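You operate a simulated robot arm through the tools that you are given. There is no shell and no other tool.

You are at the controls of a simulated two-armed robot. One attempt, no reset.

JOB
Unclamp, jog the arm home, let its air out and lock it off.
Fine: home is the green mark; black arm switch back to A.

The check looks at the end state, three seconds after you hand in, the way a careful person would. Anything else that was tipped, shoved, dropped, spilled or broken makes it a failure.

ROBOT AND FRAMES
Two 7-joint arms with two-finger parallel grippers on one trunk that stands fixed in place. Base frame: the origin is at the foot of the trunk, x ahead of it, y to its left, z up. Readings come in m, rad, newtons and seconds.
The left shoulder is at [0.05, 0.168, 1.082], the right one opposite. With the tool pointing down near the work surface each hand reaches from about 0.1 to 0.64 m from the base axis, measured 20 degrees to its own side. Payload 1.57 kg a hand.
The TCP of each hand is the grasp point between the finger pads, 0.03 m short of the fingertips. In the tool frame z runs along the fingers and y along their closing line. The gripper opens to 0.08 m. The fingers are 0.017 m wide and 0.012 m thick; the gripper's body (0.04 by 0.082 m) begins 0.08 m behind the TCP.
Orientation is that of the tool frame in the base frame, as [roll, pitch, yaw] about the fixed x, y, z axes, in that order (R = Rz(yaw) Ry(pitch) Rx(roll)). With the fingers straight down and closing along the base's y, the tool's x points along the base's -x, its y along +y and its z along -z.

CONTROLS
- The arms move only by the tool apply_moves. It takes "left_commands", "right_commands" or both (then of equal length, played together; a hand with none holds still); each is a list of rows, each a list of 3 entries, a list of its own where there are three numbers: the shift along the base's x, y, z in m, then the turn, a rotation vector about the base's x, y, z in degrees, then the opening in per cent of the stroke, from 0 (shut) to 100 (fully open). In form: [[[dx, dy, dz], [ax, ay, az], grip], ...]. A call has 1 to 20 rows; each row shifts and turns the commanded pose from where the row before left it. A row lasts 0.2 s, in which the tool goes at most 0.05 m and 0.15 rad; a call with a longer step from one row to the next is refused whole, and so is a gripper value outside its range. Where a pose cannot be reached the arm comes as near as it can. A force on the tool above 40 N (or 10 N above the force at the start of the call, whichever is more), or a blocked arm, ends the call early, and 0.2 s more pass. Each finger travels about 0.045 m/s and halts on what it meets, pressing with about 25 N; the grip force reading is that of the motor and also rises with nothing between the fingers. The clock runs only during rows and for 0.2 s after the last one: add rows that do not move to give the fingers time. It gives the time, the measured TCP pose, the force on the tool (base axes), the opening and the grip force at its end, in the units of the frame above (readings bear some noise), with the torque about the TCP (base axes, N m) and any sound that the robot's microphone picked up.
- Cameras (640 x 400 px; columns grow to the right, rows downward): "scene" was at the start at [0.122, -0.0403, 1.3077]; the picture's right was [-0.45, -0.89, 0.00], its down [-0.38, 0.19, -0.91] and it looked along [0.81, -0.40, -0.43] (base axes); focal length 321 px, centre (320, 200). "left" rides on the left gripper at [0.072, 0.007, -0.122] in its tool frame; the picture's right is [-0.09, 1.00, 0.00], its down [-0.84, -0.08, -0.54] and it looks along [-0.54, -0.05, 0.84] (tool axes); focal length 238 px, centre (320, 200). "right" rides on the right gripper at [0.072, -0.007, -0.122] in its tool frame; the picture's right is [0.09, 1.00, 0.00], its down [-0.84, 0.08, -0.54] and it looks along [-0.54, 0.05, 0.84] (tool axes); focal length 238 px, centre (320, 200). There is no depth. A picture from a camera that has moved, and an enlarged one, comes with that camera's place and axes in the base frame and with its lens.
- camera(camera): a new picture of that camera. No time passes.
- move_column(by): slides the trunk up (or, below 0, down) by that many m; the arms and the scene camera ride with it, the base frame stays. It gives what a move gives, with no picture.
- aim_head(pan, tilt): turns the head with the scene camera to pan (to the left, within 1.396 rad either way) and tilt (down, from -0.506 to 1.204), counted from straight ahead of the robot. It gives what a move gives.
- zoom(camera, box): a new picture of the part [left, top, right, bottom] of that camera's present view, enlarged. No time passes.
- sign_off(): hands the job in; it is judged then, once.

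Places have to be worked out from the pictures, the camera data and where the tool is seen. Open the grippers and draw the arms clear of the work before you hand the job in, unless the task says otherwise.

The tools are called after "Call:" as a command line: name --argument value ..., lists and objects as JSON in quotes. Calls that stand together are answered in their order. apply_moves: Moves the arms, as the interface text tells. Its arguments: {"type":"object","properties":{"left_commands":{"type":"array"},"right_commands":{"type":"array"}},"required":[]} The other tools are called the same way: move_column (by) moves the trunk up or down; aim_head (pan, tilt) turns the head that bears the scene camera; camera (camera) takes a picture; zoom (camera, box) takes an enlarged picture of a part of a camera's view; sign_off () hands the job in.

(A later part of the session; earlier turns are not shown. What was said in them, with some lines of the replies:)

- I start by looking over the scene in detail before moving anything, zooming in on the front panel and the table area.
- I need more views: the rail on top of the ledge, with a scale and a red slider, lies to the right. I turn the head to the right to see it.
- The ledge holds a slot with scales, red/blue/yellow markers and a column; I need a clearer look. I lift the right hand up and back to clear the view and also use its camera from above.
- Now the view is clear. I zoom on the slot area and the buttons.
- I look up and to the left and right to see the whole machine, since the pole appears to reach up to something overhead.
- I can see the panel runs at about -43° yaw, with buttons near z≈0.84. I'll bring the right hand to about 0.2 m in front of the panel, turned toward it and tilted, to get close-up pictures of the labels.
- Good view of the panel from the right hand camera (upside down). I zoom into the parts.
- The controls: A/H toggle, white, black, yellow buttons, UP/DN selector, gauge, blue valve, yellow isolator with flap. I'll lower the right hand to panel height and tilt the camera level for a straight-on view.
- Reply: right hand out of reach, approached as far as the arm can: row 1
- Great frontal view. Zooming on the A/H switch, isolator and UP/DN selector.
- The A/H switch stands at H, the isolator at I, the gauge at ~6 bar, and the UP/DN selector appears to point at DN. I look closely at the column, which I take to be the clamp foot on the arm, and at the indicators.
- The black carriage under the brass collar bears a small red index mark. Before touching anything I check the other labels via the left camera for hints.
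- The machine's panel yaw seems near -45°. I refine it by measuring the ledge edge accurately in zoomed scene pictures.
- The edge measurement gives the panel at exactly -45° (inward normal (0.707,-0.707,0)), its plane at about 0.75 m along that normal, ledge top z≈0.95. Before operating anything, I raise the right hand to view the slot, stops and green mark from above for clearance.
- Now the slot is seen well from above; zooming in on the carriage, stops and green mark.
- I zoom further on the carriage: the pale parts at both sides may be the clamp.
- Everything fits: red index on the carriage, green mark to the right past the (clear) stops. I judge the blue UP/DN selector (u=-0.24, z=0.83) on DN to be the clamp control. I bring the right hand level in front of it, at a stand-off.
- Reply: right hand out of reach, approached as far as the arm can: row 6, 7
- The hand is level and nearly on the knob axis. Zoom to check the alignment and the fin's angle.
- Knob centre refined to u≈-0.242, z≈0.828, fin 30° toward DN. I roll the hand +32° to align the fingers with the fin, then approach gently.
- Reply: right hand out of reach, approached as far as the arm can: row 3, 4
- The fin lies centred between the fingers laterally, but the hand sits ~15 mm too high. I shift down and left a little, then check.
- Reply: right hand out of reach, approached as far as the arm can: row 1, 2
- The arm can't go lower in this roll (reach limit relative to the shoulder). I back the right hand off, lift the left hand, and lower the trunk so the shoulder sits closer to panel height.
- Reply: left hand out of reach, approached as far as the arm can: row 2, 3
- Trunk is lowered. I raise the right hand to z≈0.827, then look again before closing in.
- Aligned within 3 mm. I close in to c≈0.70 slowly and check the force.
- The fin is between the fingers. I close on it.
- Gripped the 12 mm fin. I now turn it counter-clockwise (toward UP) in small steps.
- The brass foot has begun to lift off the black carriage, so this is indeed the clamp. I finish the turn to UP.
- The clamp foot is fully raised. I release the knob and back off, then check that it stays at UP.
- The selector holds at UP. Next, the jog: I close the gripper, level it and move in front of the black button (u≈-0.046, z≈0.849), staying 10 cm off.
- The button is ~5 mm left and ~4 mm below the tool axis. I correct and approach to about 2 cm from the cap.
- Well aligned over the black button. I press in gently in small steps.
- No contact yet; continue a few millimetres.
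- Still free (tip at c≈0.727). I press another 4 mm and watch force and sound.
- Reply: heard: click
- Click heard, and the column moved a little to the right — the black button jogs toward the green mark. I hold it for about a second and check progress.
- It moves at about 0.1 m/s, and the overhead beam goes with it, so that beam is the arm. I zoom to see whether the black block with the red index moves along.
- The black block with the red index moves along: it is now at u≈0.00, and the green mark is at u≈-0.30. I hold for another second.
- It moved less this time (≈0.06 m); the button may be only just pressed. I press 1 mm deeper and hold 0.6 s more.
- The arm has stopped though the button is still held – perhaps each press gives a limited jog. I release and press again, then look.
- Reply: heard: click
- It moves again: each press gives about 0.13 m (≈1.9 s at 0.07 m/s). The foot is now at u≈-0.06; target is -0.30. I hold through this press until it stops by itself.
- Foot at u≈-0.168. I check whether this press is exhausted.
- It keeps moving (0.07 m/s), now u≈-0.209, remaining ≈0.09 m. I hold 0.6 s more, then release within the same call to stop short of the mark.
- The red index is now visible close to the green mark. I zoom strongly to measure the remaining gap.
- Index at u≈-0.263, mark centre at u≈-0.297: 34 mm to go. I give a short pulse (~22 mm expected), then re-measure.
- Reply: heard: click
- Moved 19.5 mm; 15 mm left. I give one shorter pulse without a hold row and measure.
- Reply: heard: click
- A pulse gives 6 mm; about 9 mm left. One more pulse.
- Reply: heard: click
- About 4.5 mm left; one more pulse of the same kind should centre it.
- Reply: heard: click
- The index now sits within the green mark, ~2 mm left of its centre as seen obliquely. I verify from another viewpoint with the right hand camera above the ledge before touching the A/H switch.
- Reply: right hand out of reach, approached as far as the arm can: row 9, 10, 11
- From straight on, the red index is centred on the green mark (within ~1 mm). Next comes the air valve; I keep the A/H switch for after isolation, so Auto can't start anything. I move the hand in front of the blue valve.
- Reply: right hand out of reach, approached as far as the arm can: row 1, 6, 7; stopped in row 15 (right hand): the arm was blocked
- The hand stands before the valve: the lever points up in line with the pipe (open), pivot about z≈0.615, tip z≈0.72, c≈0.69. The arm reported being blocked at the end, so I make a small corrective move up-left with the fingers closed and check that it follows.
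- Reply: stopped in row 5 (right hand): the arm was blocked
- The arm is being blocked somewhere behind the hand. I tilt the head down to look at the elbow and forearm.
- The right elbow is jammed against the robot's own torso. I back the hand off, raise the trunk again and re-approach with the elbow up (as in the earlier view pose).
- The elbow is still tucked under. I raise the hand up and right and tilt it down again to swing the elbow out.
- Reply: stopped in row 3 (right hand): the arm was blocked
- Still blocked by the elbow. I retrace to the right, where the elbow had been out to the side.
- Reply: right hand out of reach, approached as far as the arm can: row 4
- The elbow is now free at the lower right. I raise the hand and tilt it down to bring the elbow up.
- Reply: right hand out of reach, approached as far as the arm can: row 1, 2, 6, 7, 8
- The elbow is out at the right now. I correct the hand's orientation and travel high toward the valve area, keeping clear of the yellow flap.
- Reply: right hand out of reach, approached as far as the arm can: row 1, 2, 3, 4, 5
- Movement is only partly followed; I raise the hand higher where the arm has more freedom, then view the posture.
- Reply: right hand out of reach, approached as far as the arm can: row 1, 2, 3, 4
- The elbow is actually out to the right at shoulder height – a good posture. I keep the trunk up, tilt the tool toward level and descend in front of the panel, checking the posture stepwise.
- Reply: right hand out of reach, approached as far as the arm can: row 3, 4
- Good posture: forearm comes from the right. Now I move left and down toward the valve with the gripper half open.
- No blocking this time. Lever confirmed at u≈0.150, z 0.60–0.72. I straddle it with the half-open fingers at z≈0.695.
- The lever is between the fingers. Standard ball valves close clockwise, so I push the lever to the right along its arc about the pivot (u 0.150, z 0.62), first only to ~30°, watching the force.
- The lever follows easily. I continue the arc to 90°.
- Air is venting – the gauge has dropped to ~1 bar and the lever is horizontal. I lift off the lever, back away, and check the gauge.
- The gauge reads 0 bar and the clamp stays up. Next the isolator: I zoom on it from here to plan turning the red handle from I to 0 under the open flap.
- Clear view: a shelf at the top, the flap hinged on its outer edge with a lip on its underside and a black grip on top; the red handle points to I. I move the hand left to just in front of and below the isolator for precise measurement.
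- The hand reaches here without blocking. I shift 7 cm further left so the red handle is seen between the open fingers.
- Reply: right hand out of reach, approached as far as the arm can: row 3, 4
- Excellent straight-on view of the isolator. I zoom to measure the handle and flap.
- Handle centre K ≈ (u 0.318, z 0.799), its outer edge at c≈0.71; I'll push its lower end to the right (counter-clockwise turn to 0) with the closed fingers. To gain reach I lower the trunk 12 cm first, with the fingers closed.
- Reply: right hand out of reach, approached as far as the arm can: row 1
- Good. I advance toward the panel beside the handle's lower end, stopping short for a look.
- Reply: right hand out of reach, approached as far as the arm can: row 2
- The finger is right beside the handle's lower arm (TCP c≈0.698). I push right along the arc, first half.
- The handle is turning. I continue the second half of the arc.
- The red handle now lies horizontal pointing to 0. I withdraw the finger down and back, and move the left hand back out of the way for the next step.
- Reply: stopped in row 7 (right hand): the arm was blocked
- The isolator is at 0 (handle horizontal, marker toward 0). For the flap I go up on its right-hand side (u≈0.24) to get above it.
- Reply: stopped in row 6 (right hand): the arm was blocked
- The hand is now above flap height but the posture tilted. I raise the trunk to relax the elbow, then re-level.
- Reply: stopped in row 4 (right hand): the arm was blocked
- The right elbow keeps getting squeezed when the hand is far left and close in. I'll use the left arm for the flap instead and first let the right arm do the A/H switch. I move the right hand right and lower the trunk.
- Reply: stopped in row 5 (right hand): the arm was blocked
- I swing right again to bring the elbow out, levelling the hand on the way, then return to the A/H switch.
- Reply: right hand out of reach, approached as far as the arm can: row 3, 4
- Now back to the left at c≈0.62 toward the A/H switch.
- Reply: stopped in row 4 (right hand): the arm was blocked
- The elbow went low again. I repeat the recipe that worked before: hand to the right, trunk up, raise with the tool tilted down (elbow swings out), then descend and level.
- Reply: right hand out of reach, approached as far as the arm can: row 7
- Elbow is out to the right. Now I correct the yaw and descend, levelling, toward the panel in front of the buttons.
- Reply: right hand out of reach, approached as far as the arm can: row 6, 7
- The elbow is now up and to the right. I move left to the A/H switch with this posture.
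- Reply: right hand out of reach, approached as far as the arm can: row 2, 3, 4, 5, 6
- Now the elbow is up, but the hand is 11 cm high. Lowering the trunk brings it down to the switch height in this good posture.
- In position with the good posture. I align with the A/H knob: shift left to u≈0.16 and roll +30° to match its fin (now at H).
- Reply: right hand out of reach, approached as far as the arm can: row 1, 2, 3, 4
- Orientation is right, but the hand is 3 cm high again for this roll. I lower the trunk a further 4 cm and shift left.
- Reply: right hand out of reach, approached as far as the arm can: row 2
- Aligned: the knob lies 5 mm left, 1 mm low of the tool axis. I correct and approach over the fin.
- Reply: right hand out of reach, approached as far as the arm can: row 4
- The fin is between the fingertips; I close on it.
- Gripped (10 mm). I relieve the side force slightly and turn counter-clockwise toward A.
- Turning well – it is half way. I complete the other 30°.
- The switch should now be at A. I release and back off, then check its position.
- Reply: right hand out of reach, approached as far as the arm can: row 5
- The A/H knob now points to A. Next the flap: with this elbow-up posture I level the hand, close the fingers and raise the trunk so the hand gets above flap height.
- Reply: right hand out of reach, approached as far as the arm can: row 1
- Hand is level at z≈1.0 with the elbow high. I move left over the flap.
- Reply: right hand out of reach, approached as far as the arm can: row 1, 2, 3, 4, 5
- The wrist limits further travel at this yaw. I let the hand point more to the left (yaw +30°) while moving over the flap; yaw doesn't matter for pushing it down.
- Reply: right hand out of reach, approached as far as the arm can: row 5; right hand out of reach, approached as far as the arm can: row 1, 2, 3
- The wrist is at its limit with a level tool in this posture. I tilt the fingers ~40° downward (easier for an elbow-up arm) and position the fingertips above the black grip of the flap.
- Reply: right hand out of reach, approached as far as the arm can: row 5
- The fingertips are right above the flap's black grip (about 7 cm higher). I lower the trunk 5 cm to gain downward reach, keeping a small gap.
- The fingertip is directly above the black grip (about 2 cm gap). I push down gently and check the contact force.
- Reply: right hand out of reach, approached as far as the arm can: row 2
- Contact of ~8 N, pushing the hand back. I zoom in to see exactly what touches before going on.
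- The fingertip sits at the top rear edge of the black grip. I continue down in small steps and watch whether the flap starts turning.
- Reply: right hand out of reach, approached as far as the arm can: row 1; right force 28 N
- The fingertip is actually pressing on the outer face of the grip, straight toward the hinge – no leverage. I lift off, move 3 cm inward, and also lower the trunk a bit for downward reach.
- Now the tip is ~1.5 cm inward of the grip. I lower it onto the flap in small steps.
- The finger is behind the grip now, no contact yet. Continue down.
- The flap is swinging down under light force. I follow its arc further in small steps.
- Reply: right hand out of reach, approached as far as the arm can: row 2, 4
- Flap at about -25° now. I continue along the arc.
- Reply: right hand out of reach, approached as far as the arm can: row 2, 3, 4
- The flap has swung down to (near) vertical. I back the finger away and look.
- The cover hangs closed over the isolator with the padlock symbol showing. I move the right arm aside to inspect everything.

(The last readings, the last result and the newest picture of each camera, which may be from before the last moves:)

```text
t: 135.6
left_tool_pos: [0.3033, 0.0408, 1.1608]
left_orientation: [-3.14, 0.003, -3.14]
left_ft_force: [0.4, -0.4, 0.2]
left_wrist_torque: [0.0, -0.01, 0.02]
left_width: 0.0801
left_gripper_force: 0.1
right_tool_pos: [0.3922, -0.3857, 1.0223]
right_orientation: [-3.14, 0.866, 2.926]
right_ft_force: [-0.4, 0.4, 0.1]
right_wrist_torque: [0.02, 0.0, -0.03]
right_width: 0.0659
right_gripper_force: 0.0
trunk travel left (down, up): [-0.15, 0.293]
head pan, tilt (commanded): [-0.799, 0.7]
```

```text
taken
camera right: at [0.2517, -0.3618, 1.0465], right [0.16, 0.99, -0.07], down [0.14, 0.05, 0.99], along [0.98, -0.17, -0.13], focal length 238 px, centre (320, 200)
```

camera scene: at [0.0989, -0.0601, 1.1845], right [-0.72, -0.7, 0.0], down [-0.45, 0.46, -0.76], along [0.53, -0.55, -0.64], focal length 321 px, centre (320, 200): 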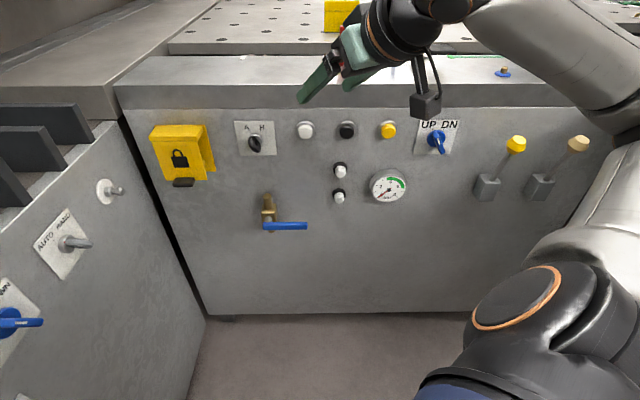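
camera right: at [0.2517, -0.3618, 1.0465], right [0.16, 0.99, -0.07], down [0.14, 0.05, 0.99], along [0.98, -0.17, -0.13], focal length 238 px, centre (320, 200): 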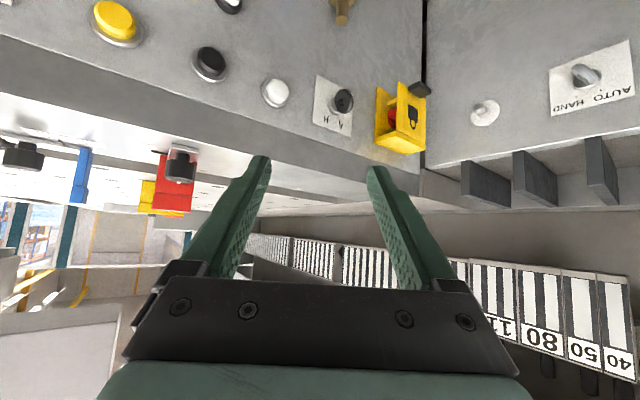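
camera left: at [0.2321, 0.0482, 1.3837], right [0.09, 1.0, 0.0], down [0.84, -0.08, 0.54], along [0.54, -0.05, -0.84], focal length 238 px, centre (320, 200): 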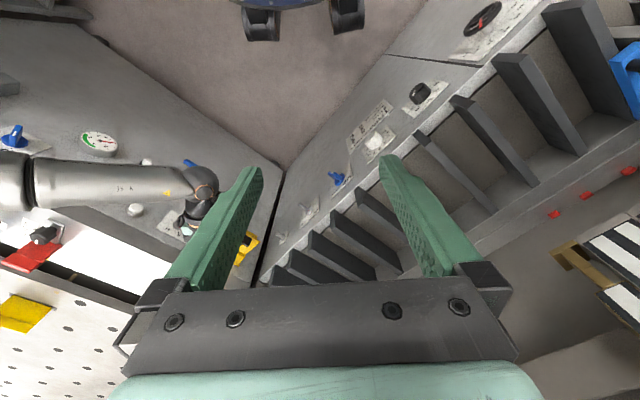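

Call:
zoom --camera "scene" --box '[120, 100, 300, 240]'

Call:
zoom --camera "right" --box '[300, 60, 460, 170]'

Call:
zoom --camera "scene" --box '[300, 100, 480, 220]'

```text
2.86 times, centred on (210, 170) of scene
camera zoom: at [0.0989, -0.0601, 1.1845], right [-0.72, -0.7, 0.0], down [-0.45, 0.46, -0.76], along [0.53, -0.55, -0.64], focal length 916 px, centre (634, 286)
```

zoom: 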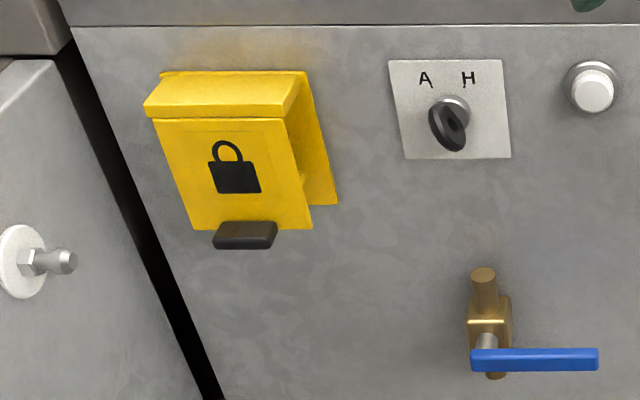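

```text
3.64 times, centred on (380, 115) of right
camera zoom: at [0.2517, -0.3618, 1.0465], right [0.16, 0.99, -0.07], down [0.14, 0.05, 0.99], along [0.98, -0.17, -0.13], focal length 867 px, centre (102, 509)
```

zoom: 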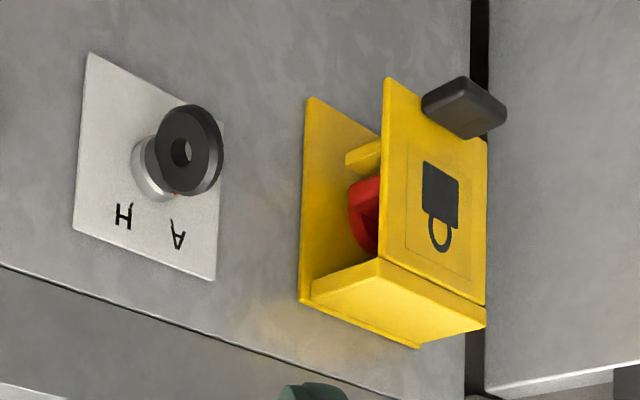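

```text
3.33 times, centred on (390, 160) of scene
camera zoom: at [0.0989, -0.0601, 1.1845], right [-0.72, -0.7, 0.0], down [-0.45, 0.46, -0.76], along [0.53, -0.55, -0.64], focal length 1069 px, centre (87, 333)
```

zoom: 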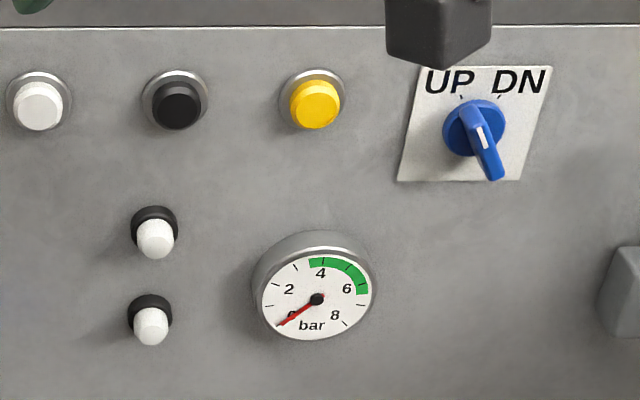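

All states look right: clamp selector UP, gauge 0, valve crosswise, isolator 0 under the closed cover, black switch at A. I check that the arm still stands at the green mark and nothing else is disturbed.

Call:
apply_moves --right_commands '[[[-0.03, 0.01, 0.03], [0, 0, 0], 100], [[-0.03, 0.01, 0.03], [0, 0, 0], 100], [[-0.03, 0.0, 0.02], [0, 0, 0], 100], [[-0.02, 0.0, 0.0], [0, 0, 0], 100], [[0, 0, 0], [0, 0, 0], 100]]'

Call:
aim_head --pan -0.9 --tilt 0.4

Call:
camera --camera "scene"

Call:
camera --camera "right"

```text
t: 136.8
left_tool_pos: [0.3042, 0.0395, 1.1606]
left_orientation: [-3.14, 0.002, -3.139]
left_ft_force: [0.0, -0.1, 1.0]
left_wrist_torque: [-0.01, -0.02, 0.01]
left_width: 0.0801
left_gripper_force: 0.0
right_tool_pos: [0.2805, -0.3657, 1.1029]
right_orientation: [-3.14, 0.868, 2.923]
right_ft_force: [0.2, 0.1, -0.4]
right_wrist_torque: [-0.01, -0.01, 0.03]
right_width: 0.08
right_gripper_force: 0.0
trunk travel left (down, up): [-0.15, 0.293]
head pan, tilt (commanded): [-0.799, 0.7]
```

```text
t: 137.6
left_tool_pos: [0.3035, 0.0405, 1.1601]
left_orientation: [-3.138, 0.003, -3.141]
left_ft_force: [-0.6, 0.1, 0.8]
left_wrist_torque: [0.02, -0.02, 0.01]
left_width: 0.0799
left_gripper_force: 0.1
right_tool_pos: [0.2808, -0.3653, 1.1018]
right_orientation: [-3.139, 0.87, 2.923]
right_ft_force: [0.6, -0.5, -0.6]
right_wrist_torque: [0.0, 0.0, -0.01]
right_width: 0.0801
right_gripper_force: 0.1
trunk travel left (down, up): [-0.15, 0.293]
head pan, tilt (commanded): [-0.901, 0.4]
```

```text
taken
camera scene: at [0.0972, -0.0717, 1.2113], right [-0.78, -0.62, 0.0], down [-0.24, 0.31, -0.92], along [0.57, -0.72, -0.39], focal length 321 px, centre (320, 200)
```

scene: 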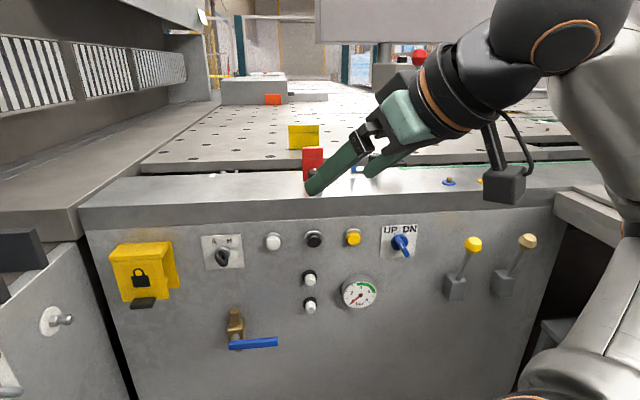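

```text
taken
camera right: at [0.1414, -0.3405, 1.126], right [0.16, 0.98, -0.07], down [0.14, 0.05, 0.99], along [0.98, -0.17, -0.13], focal length 238 px, centre (320, 200)
```

right: 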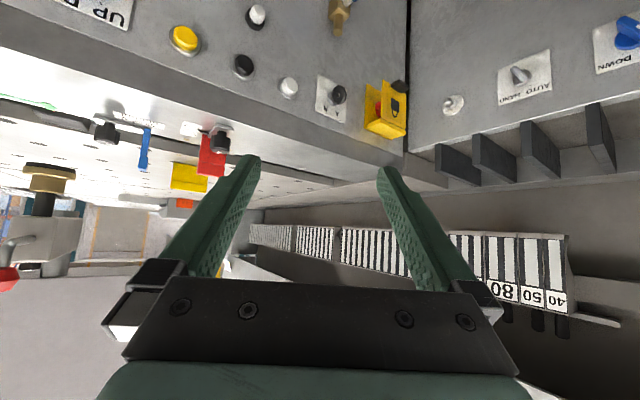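

Call:
zoom --camera "right" --box '[0, 80, 130, 150]'

Call:
zoom --camera "right" --box '[20, 90, 70, 125]'

Call:
zoom --camera "scene" --box '[200, 220, 420, 320]'

```text
4.92 times, centred on (65, 115) of right
camera zoom: at [0.1414, -0.3405, 1.126], right [0.16, 0.98, -0.07], down [0.14, 0.05, 0.99], along [0.98, -0.17, -0.13], focal length 1173 px, centre (1575, 618)
```

zoom: 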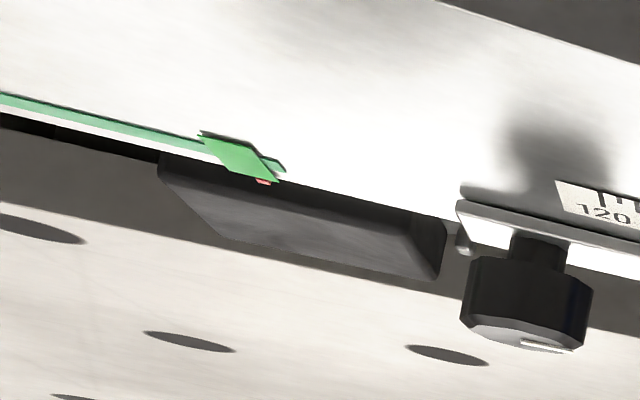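

```text
11.43 times, centred on (45, 108) of right
camera zoom: at [0.1414, -0.3405, 1.126], right [0.16, 0.98, -0.07], down [0.14, 0.05, 0.99], along [0.98, -0.17, -0.13], focal length 2724 px, centre (3463, 1257)
```

zoom: 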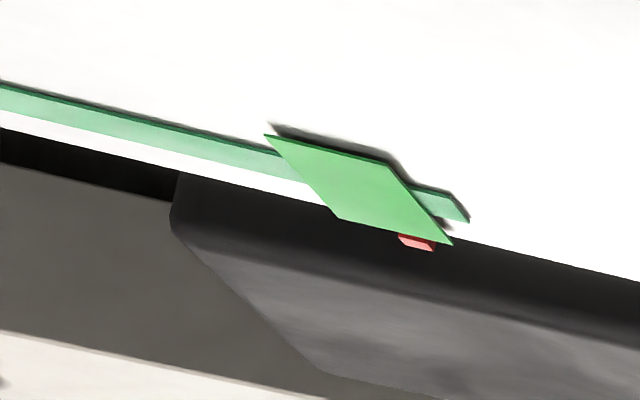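

```text
2.91 times, centred on (310, 270) of scene
camera zoom: at [0.0972, -0.0717, 1.2113], right [-0.78, -0.62, 0.0], down [-0.24, 0.31, -0.92], along [0.57, -0.72, -0.39], focal length 933 px, centre (349, -4)
```

zoom: 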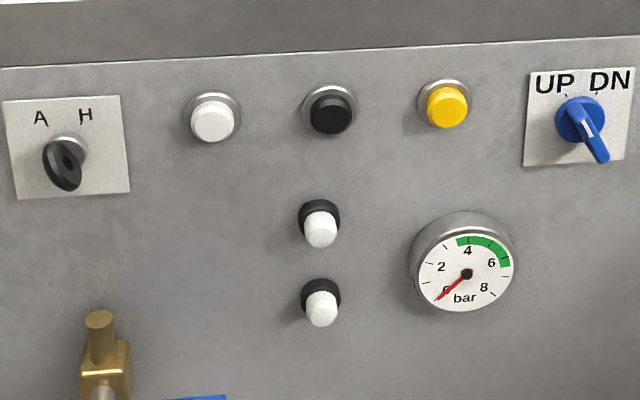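

Everything is in its end state:
- **Clamp:** raised, selector at UP.
- **Arm:** red index on the green mark.
- **Air:** gauge at 0, valve turned crosswise.
- **Isolator:** at 0 with the lock cover closed.
- **Black arm switch:** at A.

Both grippers are open and clear of the work, so I hand in.

Call:
sign_off

```text
The job is handed in.
```

I finished the job and handed it in; I haven't seen the check's result. This is how I left the machine:

- **Clamp:** raised, with the blue selector turned to UP.
- **Arm:** jogged home with the black button. Its red index sits on the green mark, about 1–2 mm off centre at most.
- **Air:** let out. The blue valve lever is turned crosswise and the gauge reads 0 bar.
- **Lock-off:** the red isolator is at 0, and the yellow cover with the padlock symbol hangs closed over it. I saw no separate padlock to fit.
- **Black arm switch:** back at A. I switched it only after the isolator was off, so Auto could not start anything.

While closing the cover I first pushed on the wrong side of its black grip, with about 28 N. I backed off and closed it from the other side; nothing looked bent or shifted afterwards. The stops and the other buttons and levers looked untouched, and both grippers are open and clear of the machine.
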